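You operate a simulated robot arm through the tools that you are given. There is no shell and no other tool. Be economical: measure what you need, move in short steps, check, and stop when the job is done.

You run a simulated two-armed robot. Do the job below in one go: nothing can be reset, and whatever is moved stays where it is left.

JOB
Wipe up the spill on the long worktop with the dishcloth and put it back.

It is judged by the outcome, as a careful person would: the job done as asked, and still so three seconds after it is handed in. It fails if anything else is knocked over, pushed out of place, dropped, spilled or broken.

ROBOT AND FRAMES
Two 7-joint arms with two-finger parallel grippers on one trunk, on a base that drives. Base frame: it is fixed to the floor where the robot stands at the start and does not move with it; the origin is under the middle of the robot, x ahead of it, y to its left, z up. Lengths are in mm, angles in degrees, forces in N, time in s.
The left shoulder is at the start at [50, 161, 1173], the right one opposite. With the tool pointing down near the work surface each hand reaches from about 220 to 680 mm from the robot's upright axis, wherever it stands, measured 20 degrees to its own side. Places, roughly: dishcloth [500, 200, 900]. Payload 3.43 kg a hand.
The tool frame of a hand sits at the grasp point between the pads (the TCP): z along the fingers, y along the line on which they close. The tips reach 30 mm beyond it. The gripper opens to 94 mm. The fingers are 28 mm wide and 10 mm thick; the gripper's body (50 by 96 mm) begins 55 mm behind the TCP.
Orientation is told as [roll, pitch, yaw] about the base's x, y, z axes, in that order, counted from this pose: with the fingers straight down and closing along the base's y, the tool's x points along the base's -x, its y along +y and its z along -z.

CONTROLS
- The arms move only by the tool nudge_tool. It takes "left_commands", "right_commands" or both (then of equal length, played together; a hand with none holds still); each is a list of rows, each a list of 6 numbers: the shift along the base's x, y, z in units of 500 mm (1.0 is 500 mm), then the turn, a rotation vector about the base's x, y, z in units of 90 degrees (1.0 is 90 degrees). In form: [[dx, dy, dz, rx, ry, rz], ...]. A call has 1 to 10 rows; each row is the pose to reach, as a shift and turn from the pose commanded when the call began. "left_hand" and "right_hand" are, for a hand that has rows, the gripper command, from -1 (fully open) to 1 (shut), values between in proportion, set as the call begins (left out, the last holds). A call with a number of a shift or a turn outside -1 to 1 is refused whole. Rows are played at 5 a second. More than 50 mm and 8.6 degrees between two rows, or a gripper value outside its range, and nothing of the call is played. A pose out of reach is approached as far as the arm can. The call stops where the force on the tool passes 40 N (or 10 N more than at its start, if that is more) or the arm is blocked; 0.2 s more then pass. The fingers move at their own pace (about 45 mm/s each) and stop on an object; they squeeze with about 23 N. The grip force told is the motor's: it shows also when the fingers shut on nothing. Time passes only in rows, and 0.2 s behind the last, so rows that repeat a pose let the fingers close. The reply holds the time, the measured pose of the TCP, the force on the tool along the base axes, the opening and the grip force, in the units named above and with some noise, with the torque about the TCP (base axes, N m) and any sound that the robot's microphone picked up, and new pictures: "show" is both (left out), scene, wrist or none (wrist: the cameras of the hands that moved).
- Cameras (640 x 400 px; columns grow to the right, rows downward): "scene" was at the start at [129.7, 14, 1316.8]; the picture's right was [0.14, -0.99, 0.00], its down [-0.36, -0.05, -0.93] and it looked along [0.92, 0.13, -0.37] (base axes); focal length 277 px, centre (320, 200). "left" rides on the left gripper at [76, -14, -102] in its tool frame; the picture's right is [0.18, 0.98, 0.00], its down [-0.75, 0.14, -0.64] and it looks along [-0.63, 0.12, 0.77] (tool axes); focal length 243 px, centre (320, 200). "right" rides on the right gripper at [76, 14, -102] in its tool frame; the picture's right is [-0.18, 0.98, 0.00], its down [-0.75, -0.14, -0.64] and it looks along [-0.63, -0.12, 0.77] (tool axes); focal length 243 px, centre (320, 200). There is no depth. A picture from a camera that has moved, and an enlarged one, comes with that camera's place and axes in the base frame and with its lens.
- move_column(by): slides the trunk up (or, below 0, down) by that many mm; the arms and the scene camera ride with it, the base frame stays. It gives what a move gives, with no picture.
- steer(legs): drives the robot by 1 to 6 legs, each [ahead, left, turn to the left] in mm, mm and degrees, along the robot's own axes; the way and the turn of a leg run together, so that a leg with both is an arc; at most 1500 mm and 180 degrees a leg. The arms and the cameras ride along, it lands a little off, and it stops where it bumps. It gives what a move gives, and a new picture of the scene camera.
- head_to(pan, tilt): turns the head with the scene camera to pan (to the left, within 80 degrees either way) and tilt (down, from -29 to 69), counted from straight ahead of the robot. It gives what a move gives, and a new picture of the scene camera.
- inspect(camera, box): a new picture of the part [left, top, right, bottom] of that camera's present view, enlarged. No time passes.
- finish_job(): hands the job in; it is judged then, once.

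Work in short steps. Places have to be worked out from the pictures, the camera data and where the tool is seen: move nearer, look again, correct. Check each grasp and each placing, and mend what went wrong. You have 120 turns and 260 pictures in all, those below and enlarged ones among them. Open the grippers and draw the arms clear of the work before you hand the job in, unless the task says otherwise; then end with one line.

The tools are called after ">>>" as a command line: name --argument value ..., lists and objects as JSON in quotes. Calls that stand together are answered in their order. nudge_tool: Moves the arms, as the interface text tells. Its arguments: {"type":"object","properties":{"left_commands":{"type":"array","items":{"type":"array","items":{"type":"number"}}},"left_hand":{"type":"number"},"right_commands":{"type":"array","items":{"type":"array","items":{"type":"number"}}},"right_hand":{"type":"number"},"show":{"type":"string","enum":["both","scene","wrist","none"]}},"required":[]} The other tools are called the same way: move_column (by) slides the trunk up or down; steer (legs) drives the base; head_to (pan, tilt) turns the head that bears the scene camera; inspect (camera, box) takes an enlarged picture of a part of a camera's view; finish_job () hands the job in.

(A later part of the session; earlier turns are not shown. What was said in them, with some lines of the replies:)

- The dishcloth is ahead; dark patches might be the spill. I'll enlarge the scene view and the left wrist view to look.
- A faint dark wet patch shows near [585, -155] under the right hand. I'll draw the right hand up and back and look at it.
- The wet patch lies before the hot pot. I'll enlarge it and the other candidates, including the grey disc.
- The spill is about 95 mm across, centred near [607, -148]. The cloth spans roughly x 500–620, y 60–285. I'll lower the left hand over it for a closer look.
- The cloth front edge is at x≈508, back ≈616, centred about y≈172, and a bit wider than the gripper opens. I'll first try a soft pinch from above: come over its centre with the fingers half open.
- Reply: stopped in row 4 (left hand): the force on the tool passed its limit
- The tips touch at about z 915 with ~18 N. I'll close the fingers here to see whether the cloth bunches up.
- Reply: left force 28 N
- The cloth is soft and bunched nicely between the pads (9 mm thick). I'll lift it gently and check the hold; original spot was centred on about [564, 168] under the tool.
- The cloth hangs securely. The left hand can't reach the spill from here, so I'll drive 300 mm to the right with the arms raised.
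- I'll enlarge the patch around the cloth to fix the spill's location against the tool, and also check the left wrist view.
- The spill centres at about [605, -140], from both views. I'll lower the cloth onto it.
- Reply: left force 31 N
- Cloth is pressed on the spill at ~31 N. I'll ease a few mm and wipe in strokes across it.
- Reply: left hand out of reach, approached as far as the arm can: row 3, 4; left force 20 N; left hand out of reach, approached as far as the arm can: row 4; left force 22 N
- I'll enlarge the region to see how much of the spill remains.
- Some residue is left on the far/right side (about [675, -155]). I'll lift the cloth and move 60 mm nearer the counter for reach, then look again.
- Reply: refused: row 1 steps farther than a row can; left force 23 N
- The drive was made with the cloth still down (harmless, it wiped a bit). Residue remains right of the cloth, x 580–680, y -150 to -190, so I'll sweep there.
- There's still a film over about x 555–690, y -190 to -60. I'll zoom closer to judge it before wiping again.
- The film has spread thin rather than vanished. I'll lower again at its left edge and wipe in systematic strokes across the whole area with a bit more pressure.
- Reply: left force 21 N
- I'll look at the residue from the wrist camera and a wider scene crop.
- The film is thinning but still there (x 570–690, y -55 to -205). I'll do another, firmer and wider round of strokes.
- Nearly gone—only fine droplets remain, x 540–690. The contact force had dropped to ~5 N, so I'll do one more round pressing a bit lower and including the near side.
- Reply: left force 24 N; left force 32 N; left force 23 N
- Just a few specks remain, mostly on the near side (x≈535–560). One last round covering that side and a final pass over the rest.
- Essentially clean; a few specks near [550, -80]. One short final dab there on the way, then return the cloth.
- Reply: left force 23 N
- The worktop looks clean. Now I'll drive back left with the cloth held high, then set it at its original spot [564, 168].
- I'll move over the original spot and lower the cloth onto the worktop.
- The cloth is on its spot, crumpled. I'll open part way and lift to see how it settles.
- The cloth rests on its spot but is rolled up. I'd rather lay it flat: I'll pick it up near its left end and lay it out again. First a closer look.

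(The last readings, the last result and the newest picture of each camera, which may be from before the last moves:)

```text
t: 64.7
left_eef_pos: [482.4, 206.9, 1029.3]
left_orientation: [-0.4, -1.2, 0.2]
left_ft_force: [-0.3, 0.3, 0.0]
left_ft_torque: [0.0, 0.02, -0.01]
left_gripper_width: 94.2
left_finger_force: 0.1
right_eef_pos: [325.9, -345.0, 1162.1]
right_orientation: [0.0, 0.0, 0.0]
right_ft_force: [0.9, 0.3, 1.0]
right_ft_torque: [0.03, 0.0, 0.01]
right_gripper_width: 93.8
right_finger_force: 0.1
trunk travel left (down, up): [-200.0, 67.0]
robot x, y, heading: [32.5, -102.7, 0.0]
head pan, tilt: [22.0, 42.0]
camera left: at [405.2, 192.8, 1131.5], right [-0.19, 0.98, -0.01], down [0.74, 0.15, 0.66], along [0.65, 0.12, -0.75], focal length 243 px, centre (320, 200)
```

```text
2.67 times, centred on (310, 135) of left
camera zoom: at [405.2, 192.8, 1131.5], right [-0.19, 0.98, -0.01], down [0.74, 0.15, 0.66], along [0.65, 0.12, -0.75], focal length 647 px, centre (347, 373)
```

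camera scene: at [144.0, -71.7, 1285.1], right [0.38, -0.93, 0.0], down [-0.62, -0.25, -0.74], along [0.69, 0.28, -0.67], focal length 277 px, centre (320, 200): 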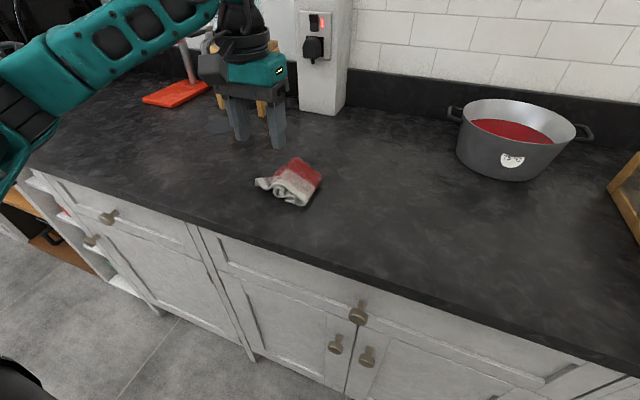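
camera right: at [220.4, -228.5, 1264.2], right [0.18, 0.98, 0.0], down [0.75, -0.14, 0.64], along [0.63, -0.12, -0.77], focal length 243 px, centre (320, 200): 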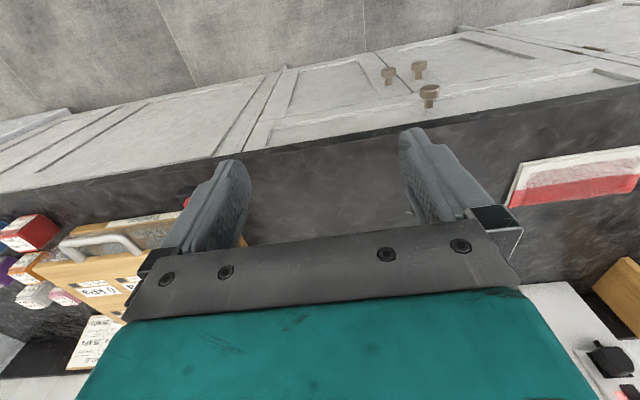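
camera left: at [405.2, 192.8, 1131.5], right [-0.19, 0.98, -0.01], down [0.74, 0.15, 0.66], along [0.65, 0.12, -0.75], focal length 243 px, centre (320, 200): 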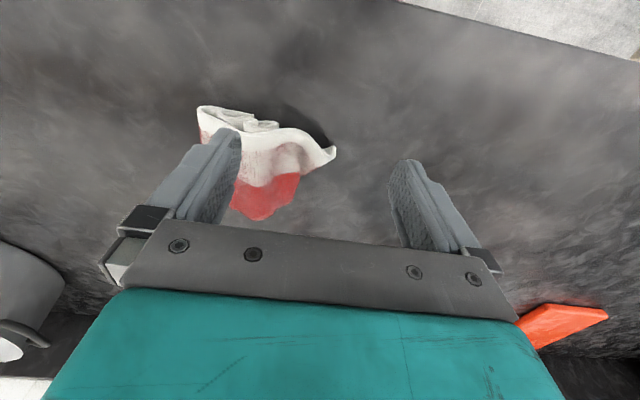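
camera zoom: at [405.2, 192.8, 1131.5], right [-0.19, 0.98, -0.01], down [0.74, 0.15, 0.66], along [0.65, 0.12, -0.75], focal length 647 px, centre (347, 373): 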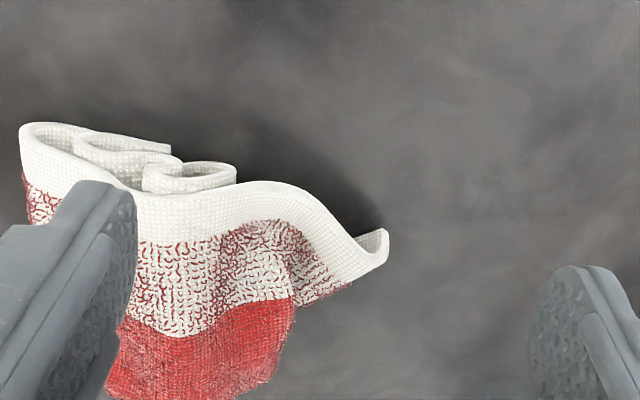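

The left end of the cloth is at about [548, 230]. I'll come over it with the fingers straddling that end, lower until contact, then pinch.

>>> nudge_tool --left_commands '[[0.08, 0.01, -0.03, 0, 0, 0], [0.145, 0.02, -0.08, 0, 0, 0], [0.145, 0.02, -0.14, 0, 0, 0], [0.145, 0.02, -0.18, 0, 0, 0], [0.145, 0.02, -0.21, 0, 0, 0], [0.145, 0.02, -0.23, 0, 0, 0]]' --left_hand -0.28

>>> inspect --camera "scene" --box '[200, 120, 360, 220]'

```text
t: 65.8
left_eef_pos: [558.2, 219.6, 947.9]
left_orientation: [-1.0, -2.6, 0.5]
left_ft_force: [-6.7, 0.3, 22.8]
left_ft_torque: [-0.88, 0.19, -0.25]
left_gripper_width: 60.3
left_finger_force: 0.3
right_eef_pos: [324.5, -344.8, 1161.4]
right_orientation: [0.0, 0.0, 0.2]
right_ft_force: [1.2, 0.0, -0.1]
right_ft_torque: [-0.01, 0.07, 0.0]
right_gripper_width: 94.1
right_finger_force: 0.0
trunk travel left (down, up): [-200.0, 67.0]
robot x, y, heading: [28.3, -104.5, 0.1]
head pan, tilt: [22.0, 42.0]
stopped in row 5 (left hand): the force on the tool passed its limit (the readings are from after the stop); the commanded pose is now the measured one
camera scene: at [143.4, -72.0, 1285.4], right [0.38, -0.93, 0.0], down [-0.62, -0.25, -0.74], along [0.69, 0.28, -0.67], focal length 277 px, centre (320, 200)
camera left: at [478.9, 206.3, 1048.4], right [-0.19, 0.98, -0.03], down [0.72, 0.16, 0.67], along [0.66, 0.11, -0.74], focal length 243 px, centre (320, 200)
```

scene: 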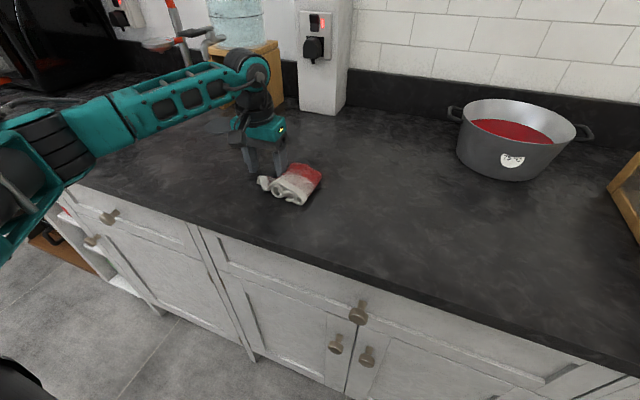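
left: 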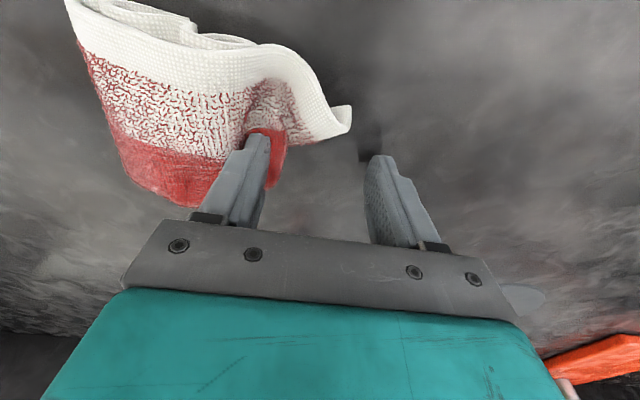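

```text
4.00 times, centred on (280, 170) of scene
camera zoom: at [143.4, -72.0, 1285.4], right [0.38, -0.93, 0.0], down [-0.62, -0.25, -0.74], along [0.69, 0.28, -0.67], focal length 1107 px, centre (480, 320)
```

zoom: 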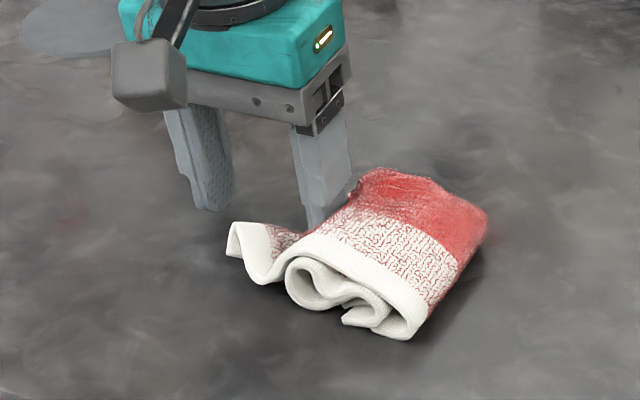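

The fingers are too far back: they press the red part. I'll lift a little, shift about 30 mm nearer, and lower again.

>>> nudge_tool --left_commands '[[0, 0, 0.06, 0, 0, 0], [-0.07, 0.02, 0.06, 0, 0, 0], [-0.07, 0.02, 0.02, 0, 0, 0], [-0.07, 0.02, -0.02, 0, 0, 0], [-0.07, 0.02, -0.05, 0, 0, 0], [-0.07, 0.02, -0.07, 0, 0, 0]]'

>>> inspect --camera "scene" --box '[200, 120, 360, 220]'

```text
t: 66.9
left_eef_pos: [525.6, 230.5, 943.0]
left_orientation: [-1.4, -3.5, 0.4]
left_ft_force: [-3.8, 0.2, 19.1]
left_ft_torque: [-0.67, 0.29, -0.16]
left_gripper_width: 60.6
left_finger_force: 0.2
right_eef_pos: [325.2, -343.7, 1162.4]
right_orientation: [0.0, 0.0, 0.2]
right_ft_force: [0.8, -0.5, -0.4]
right_ft_torque: [-0.03, 0.04, -0.03]
right_gripper_width: 93.8
right_finger_force: 0.2
trunk travel left (down, up): [-200.0, 67.0]
robot x, y, heading: [31.0, -107.6, 0.2]
head pan, tilt: [22.0, 42.0]
stopped in row 5 (left hand): the force on the tool passed its limit (the readings are from after the stop); the commanded pose is now the measured one
camera scene: at [144.2, -71.8, 1285.3], right [0.38, -0.93, 0.0], down [-0.62, -0.25, -0.74], along [0.69, 0.28, -0.67], focal length 277 px, centre (320, 200)
camera left: at [444.8, 216.6, 1041.4], right [-0.19, 0.98, -0.04], down [0.71, 0.16, 0.68], along [0.68, 0.1, -0.73], focal length 243 px, centre (320, 200)
```

scene: 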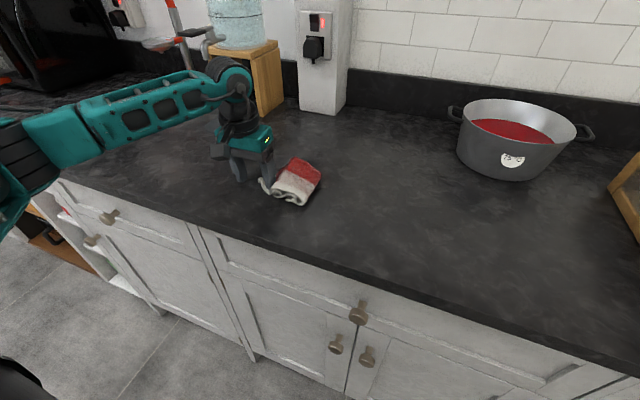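
left: 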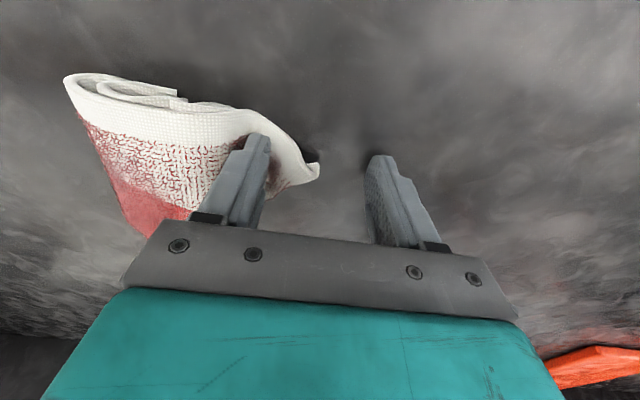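

```text
4.00 times, centred on (280, 170) of scene
camera zoom: at [144.2, -71.8, 1285.3], right [0.38, -0.93, 0.0], down [-0.62, -0.25, -0.74], along [0.69, 0.28, -0.67], focal length 1107 px, centre (480, 320)
```

zoom: 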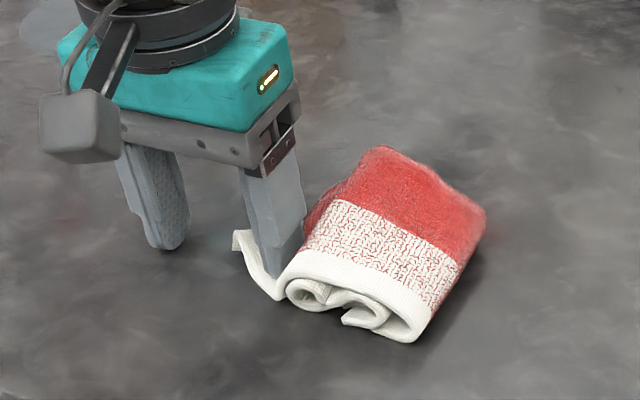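

The right finger is on the left flap and the left finger outside its end. I'll close to pinch the flap.

>>> nudge_tool --left_commands '[[0, 0, 0, 0, 0, 0], [0, 0, 0, 0, 0, 0], [0, 0, 0, 0, 0, 0], [0, 0, 0, 0, 0, 0], [0, 0, 0, 0, 0, 0]]' --left_hand 1

>>> inspect --camera "scene" --box '[200, 120, 360, 220]'

```text
t: 68.1
left_eef_pos: [524.4, 228.6, 943.1]
left_orientation: [-1.2, -3.6, 0.5]
left_ft_force: [-0.7, -5.5, 28.8]
left_ft_torque: [-0.36, 0.16, 0.04]
left_gripper_width: 5.3
left_finger_force: 23.2
right_eef_pos: [325.3, -346.0, 1162.1]
right_orientation: [0.1, 0.0, 0.2]
right_ft_force: [-0.2, -0.4, -0.1]
right_ft_torque: [0.02, 0.01, -0.01]
right_gripper_width: 93.6
right_finger_force: 0.0
trunk travel left (down, up): [-200.0, 67.0]
robot x, y, heading: [29.9, -102.5, 0.3]
head pan, tilt: [22.0, 42.0]
camera scene: at [142.0, -73.7, 1285.5], right [0.38, -0.93, 0.0], down [-0.62, -0.25, -0.75], along [0.69, 0.28, -0.67], focal length 277 px, centre (320, 200)
camera left: at [443.4, 215.3, 1041.7], right [-0.19, 0.98, -0.03], down [0.71, 0.16, 0.69], along [0.68, 0.11, -0.73], focal length 243 px, centre (320, 200)
```

scene: 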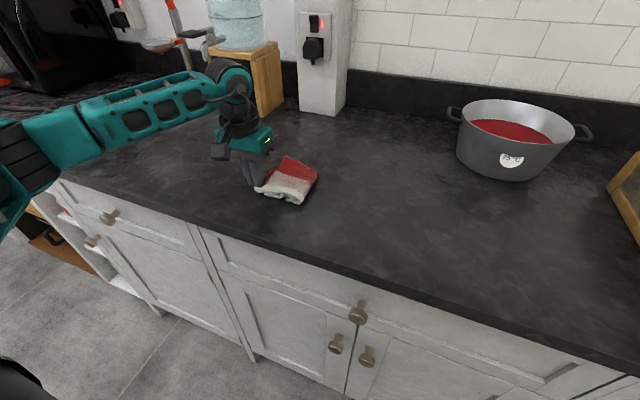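
left: 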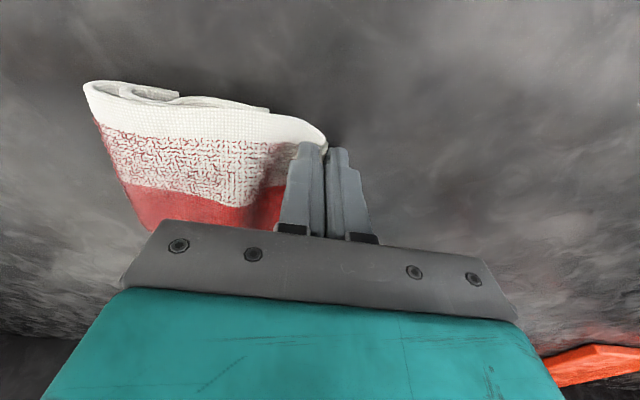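

```text
4.00 times, centred on (280, 170) of scene
camera zoom: at [142.0, -73.7, 1285.5], right [0.38, -0.93, 0.0], down [-0.62, -0.25, -0.75], along [0.69, 0.28, -0.67], focal length 1107 px, centre (480, 320)
```

zoom: 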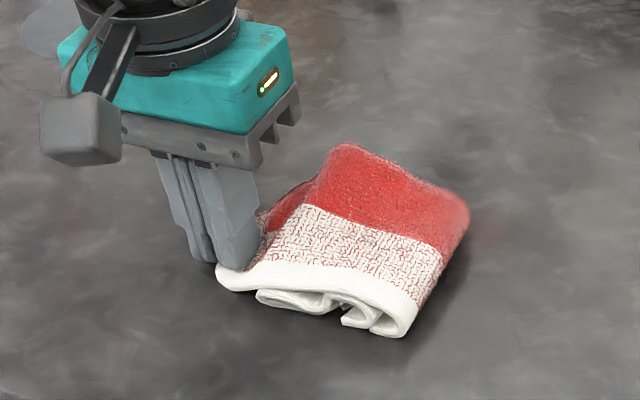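

Something is gripped (5 mm). I'll lift well up so the cloth unrolls by its own weight.

>>> nudge_tool --left_commands '[[0, 0, 0.06, 0, 0, 0], [0, 0, 0.14, 0, 0, 0], [0, 0, 0.22, 0, 0, 0], [0, 0, 0.3, 0, 0, 0], [0, 0, 0.38, 0, 0, 0], [0, 0, 0.46, 0, 0, 0], [0, 0, 0.46, 0, 0, 0]]'

>>> inspect --camera "scene" --box '[160, 60, 360, 185]'

```text
t: 69.7
left_eef_pos: [524.2, 229.1, 1167.4]
left_orientation: [-1.3, -3.1, 0.4]
left_ft_force: [0.0, 0.1, 0.1]
left_ft_torque: [-0.01, 0.02, -0.04]
left_gripper_width: 4.3
left_finger_force: 23.1
right_eef_pos: [326.4, -344.5, 1161.4]
right_orientation: [0.0, 0.0, 0.3]
right_ft_force: [0.1, 0.2, -0.7]
right_ft_torque: [-0.01, 0.0, -0.01]
right_gripper_width: 94.0
right_finger_force: 0.1
trunk travel left (down, up): [-200.0, 67.0]
robot x, y, heading: [30.2, -100.8, -0.0]
head pan, tilt: [22.0, 42.0]
camera scene: at [144.6, -71.4, 1285.0], right [0.38, -0.93, 0.0], down [-0.62, -0.25, -0.74], along [0.69, 0.28, -0.67], focal length 277 px, centre (320, 200)
camera left: at [443.0, 216.1, 1267.3], right [-0.19, 0.98, -0.03], down [0.72, 0.16, 0.68], along [0.67, 0.11, -0.73], focal length 243 px, centre (320, 200)
```

scene: 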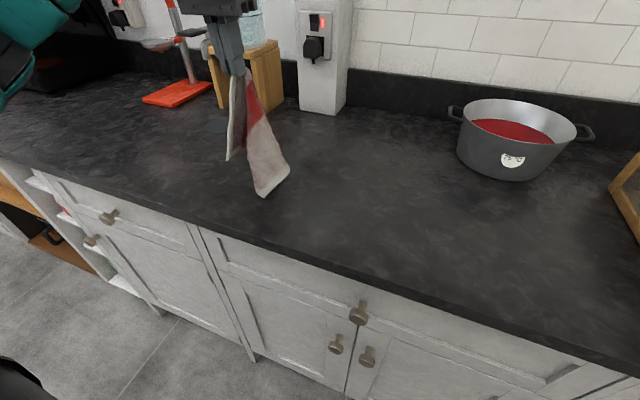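
left: 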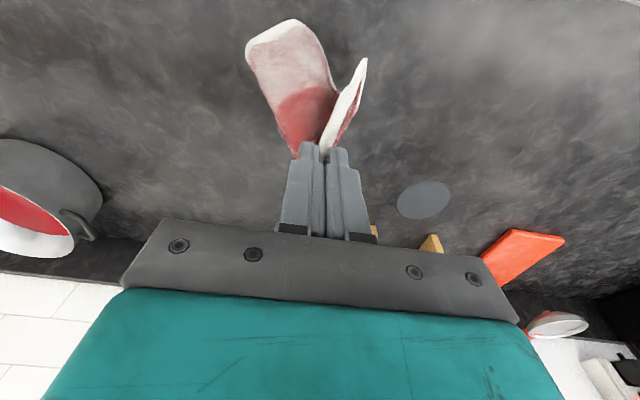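

```text
3.20 times, centred on (260, 122) of scene
camera zoom: at [144.6, -71.4, 1285.0], right [0.38, -0.93, 0.0], down [-0.62, -0.25, -0.74], along [0.69, 0.28, -0.67], focal length 886 px, centre (512, 448)
```

zoom: 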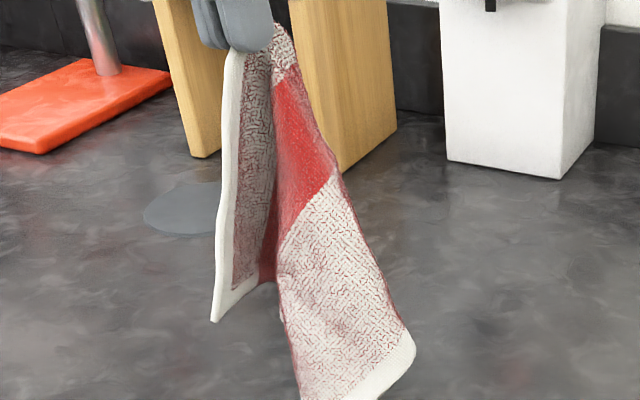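

The cloth has unfurled and hangs by one end. I'll move right, touch its tail down, then lay it out by moving left while lowering so that it ends centred on its old spot.

>>> nudge_tool --left_commands '[[0.02, -0.08, 0, 0, 0, 0], [0.05, -0.16, 0, 0, 0, 0], [0.08, -0.24, 0, 0, 0, 0], [0.08, -0.28, -0.02, 0, 0, 0], [0.08, -0.28, -0.09, 0, 0, 0], [0.08, -0.28, -0.14, 0, 0, 0], [0.08, -0.22, -0.19, 0, 0, 0], [0.08, -0.16, -0.25, 0, 0, 0], [0.08, -0.09, -0.31, 0, 0, 0], [0.08, -0.02, -0.37, 0, 0, 0]]' --show "none"

>>> nudge_tool --left_commands '[[0, 0.03, -0.03, 0, 0, 0], [0, 0.05, -0.06, 0, 0, 0], [0, 0.06, -0.08, 0, 0, 0]]'

>>> inspect --camera "scene" --box '[200, 120, 360, 220]'

```text
t: 71.9
left_eef_pos: [563.6, 220.6, 983.1]
left_orientation: [-1.1, -3.1, 0.3]
left_ft_force: [0.3, -0.1, 0.9]
left_ft_torque: [0.0, -0.03, 0.0]
left_gripper_width: 4.3
left_finger_force: 22.4
right_eef_pos: [326.8, -344.1, 1161.6]
right_orientation: [0.0, 0.0, 0.2]
right_ft_force: [0.0, 0.1, 0.9]
right_ft_torque: [-0.02, 0.0, 0.02]
right_gripper_width: 94.3
right_finger_force: 0.0
trunk travel left (down, up): [-200.0, 67.0]
robot x, y, heading: [28.9, -104.5, 0.0]
head pan, tilt: [22.0, 42.0]
```

```text
t: 72.7
left_eef_pos: [563.9, 249.2, 945.0]
left_orientation: [-1.3, -3.3, 0.4]
left_ft_force: [-0.5, -1.9, 4.0]
left_ft_torque: [-0.03, -0.01, -0.02]
left_gripper_width: 4.6
left_finger_force: 23.2
right_eef_pos: [325.9, -344.9, 1161.9]
right_orientation: [0.1, 0.0, 0.3]
right_ft_force: [0.0, -1.0, 1.1]
right_ft_torque: [0.0, -0.01, 0.04]
right_gripper_width: 94.0
right_finger_force: 0.1
trunk travel left (down, up): [-200.0, 67.0]
robot x, y, heading: [28.3, -100.8, 0.3]
head pan, tilt: [22.0, 42.0]
camera scene: at [143.8, -72.0, 1285.3], right [0.38, -0.93, 0.0], down [-0.62, -0.25, -0.74], along [0.69, 0.28, -0.67], focal length 277 px, centre (320, 200)
camera left: at [483.8, 236.2, 1044.1], right [-0.19, 0.98, -0.03], down [0.71, 0.16, 0.68], along [0.67, 0.11, -0.73], focal length 243 px, centre (320, 200)
```

scene: 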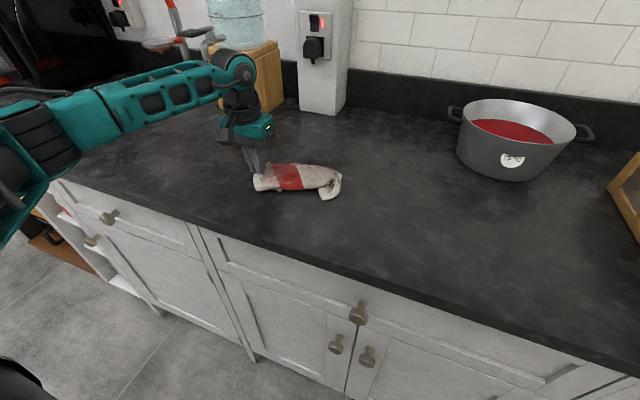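
left: 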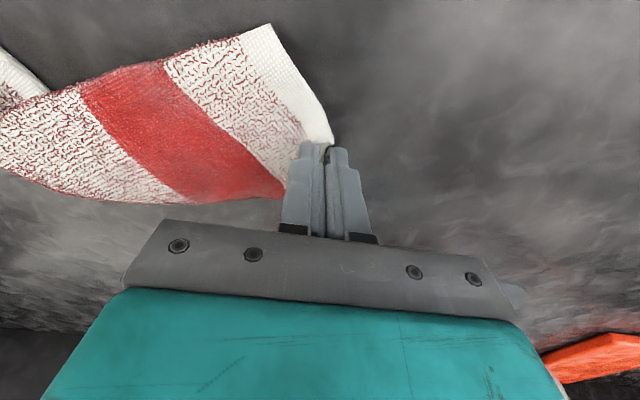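

```text
4.00 times, centred on (280, 170) of scene
camera zoom: at [143.8, -72.0, 1285.3], right [0.38, -0.93, 0.0], down [-0.62, -0.25, -0.74], along [0.69, 0.28, -0.67], focal length 1107 px, centre (480, 320)
```

zoom: 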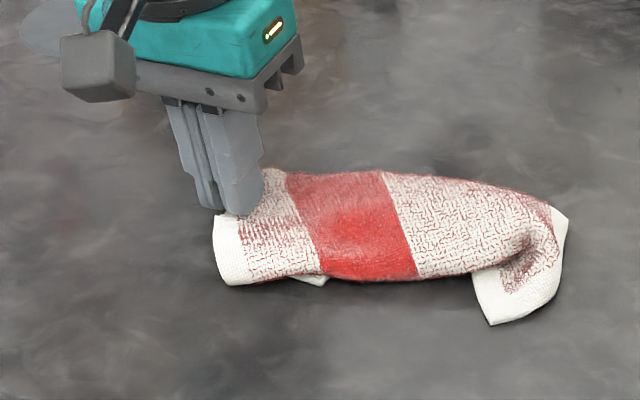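

The cloth lies spread over its old footprint (about x 530–640, y 70–260). I'll lower slightly until contact, release and withdraw upward.

>>> nudge_tool --left_commands '[[0, 0, -0.008, 0, 0, 0], [0, 0, -0.016, 0, 0, 0]]' --show "none"

>>> nudge_tool --left_commands '[[0, 0, 0, 0, 0, 0], [0, 0, 0, 0, 0, 0], [0, 0, 0, 0, 0, 0], [0, 0, 0.06, 0, 0, 0], [0, 0, 0.14, 0, 0, 0], [-0.04, 0, 0.22, 0, 0, 0], [-0.1, 0.04, 0.28, 0, 0, 0], [-0.16, 0.08, 0.33, 0, 0, 0]]' --left_hand -0.2

>>> inspect --camera "scene" --box '[200, 120, 360, 220]'

```text
t: 73.3
left_eef_pos: [564.3, 249.0, 942.7]
left_orientation: [-1.2, -4.0, 0.5]
left_ft_force: [-2.3, 2.4, 40.0]
left_ft_torque: [-0.02, 0.34, -0.05]
left_gripper_width: 4.4
left_finger_force: 23.4
right_eef_pos: [323.6, -345.4, 1163.2]
right_orientation: [0.1, -0.3, 0.2]
right_ft_force: [0.0, -0.8, 0.1]
right_ft_torque: [0.01, -0.02, -0.01]
right_gripper_width: 94.2
right_finger_force: 0.0
trunk travel left (down, up): [-200.0, 67.0]
robot x, y, heading: [28.0, -105.9, 0.3]
head pan, tilt: [22.0, 42.0]
```

```text
t: 75.1
left_eef_pos: [486.2, 290.1, 1100.3]
left_orientation: [-1.2, -3.1, 0.4]
left_ft_force: [-0.2, -0.1, 1.0]
left_ft_torque: [-0.01, 0.02, 0.0]
left_gripper_width: 56.0
left_finger_force: 0.1
right_eef_pos: [326.3, -345.1, 1162.2]
right_orientation: [0.0, 0.0, 0.2]
right_ft_force: [-1.0, -0.5, -0.2]
right_ft_torque: [0.0, 0.0, 0.02]
right_gripper_width: 94.0
right_finger_force: 0.0
trunk travel left (down, up): [-200.0, 67.0]
robot x, y, heading: [27.9, -102.9, 0.1]
head pan, tilt: [22.0, 42.0]
camera scene: at [143.8, -71.4, 1285.1], right [0.38, -0.93, 0.0], down [-0.62, -0.25, -0.74], along [0.69, 0.28, -0.67], focal length 277 px, centre (320, 200)
camera left: at [404.9, 277.9, 1200.1], right [-0.19, 0.98, -0.03], down [0.72, 0.16, 0.68], along [0.67, 0.11, -0.73], focal length 243 px, centre (320, 200)
```

scene: 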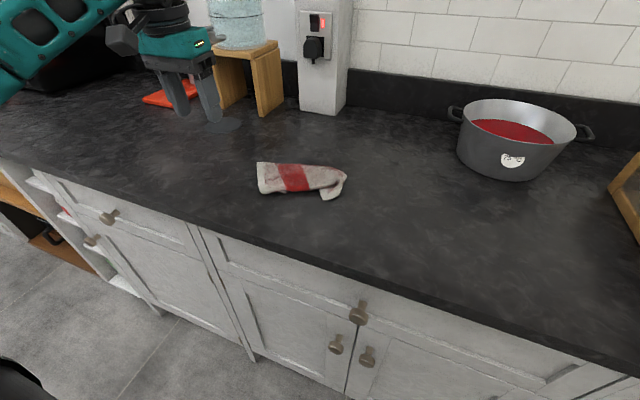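
left: 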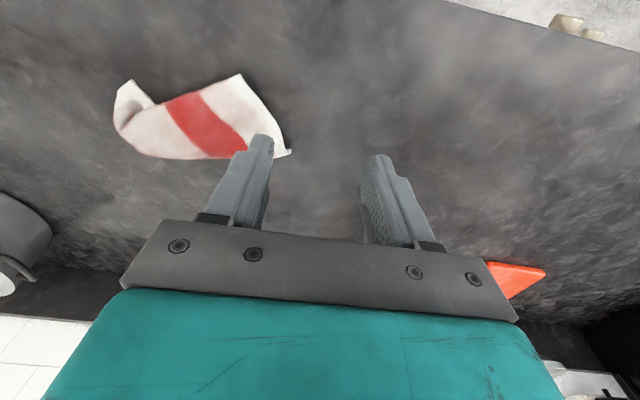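

```text
4.00 times, centred on (280, 170) of scene
camera zoom: at [143.8, -71.4, 1285.1], right [0.38, -0.93, 0.0], down [-0.62, -0.25, -0.74], along [0.69, 0.28, -0.67], focal length 1107 px, centre (480, 320)
```

zoom: 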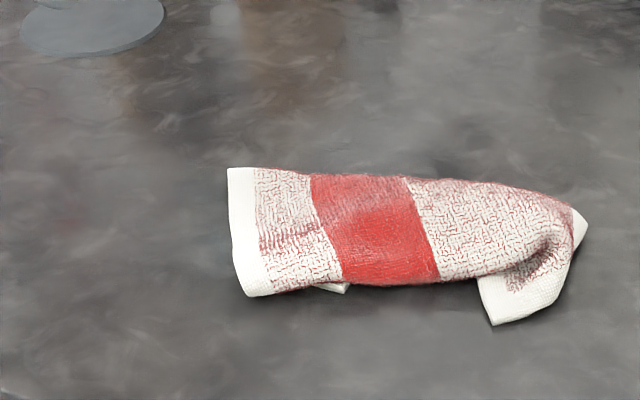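

The cloth lies flat on its old spot (centre ≈ [572, 160]). I'll take a last look at the wiped area before handing in.

>>> head_to --pan -5 --tilt 40

>>> inspect --camera "scene" --box '[220, 130, 420, 255]'

```text
t: 76.0
left_eef_pos: [486.9, 290.8, 1099.7]
left_orientation: [-1.2, -3.0, 0.3]
left_ft_force: [0.2, 0.0, 0.0]
left_ft_torque: [-0.02, 0.0, -0.03]
left_gripper_width: 56.4
left_finger_force: 0.0
right_eef_pos: [326.6, -345.1, 1161.2]
right_orientation: [0.0, 0.0, 0.3]
right_ft_force: [-1.1, -0.1, -0.4]
right_ft_torque: [0.02, -0.01, -0.02]
right_gripper_width: 94.1
right_finger_force: 0.1
trunk travel left (down, up): [-200.0, 67.0]
robot x, y, heading: [30.2, -106.2, 0.2]
head pan, tilt: [-5.0, 40.0]
camera scene: at [151.7, -110.2, 1288.0], right [-0.08, -1.0, 0.0], down [-0.64, 0.05, -0.77], along [0.76, -0.06, -0.64], focal length 277 px, centre (320, 200)
```

scene: 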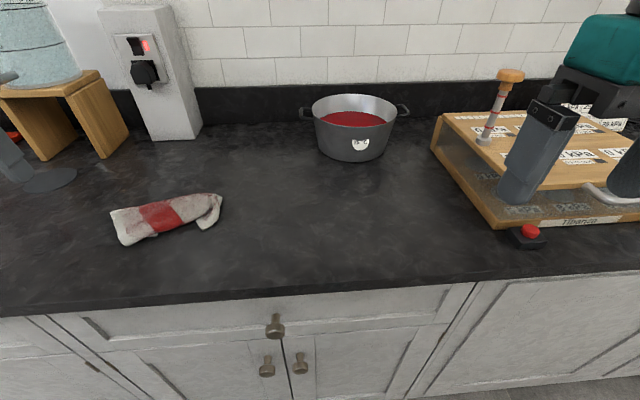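

```text
3.20 times, centred on (320, 192) of scene
camera zoom: at [151.7, -110.2, 1288.0], right [-0.08, -1.0, 0.0], down [-0.64, 0.05, -0.77], along [0.76, -0.06, -0.64], focal length 886 px, centre (320, 224)
```

zoom: 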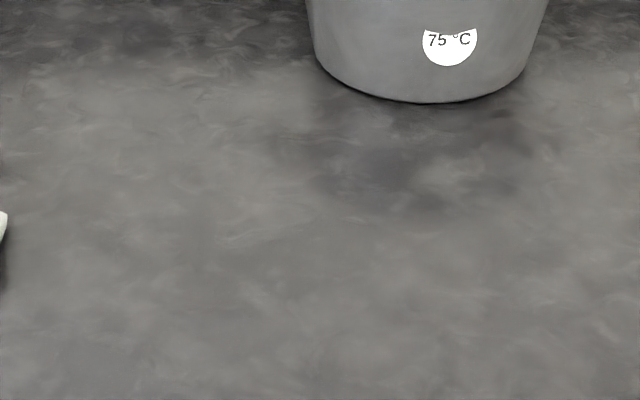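

The worktop is clean and nothing else has moved. I'll open the left gripper fully, draw it back, and hand in.

>>> nudge_tool --left_commands '[[-0.04, 0, 0.06, 0, 0, 0], [-0.08, 0, 0.12, 0, 0, 0], [-0.08, 0, 0.12, 0, 0, 0], [-0.08, 0, 0.12, 0, 0, 0]]' --left_hand -1 --show "scene"

>>> finish_job

```text
t: 77.0
left_eef_pos: [445.8, 288.1, 1160.8]
left_orientation: [-1.1, -3.1, 0.4]
left_ft_force: [0.3, 0.7, 0.6]
left_ft_torque: [-0.02, 0.02, -0.02]
left_gripper_width: 93.8
left_finger_force: 0.0
right_eef_pos: [325.7, -344.3, 1162.6]
right_orientation: [0.0, 0.0, 0.2]
right_ft_force: [-0.3, 0.0, -0.4]
right_ft_torque: [-0.02, 0.04, 0.0]
right_gripper_width: 94.1
right_finger_force: 0.1
trunk travel left (down, up): [-200.0, 67.0]
robot x, y, heading: [28.8, -102.2, 0.2]
head pan, tilt: [-5.0, 40.0]
camera scene: at [151.6, -110.3, 1288.0], right [-0.08, -1.0, 0.0], down [-0.64, 0.05, -0.77], along [0.76, -0.06, -0.64], focal length 277 px, centre (320, 200)
```

scene: 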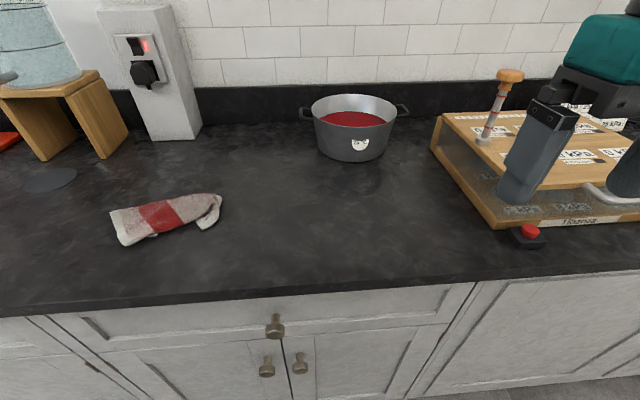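

```text
The job is handed in.
```

I wiped up the spill on the long worktop and laid the dishcloth back on its original spot, flat but no longer folded as neatly as it was. The last picture shows no trace of the spill, and nothing else appears to have moved.
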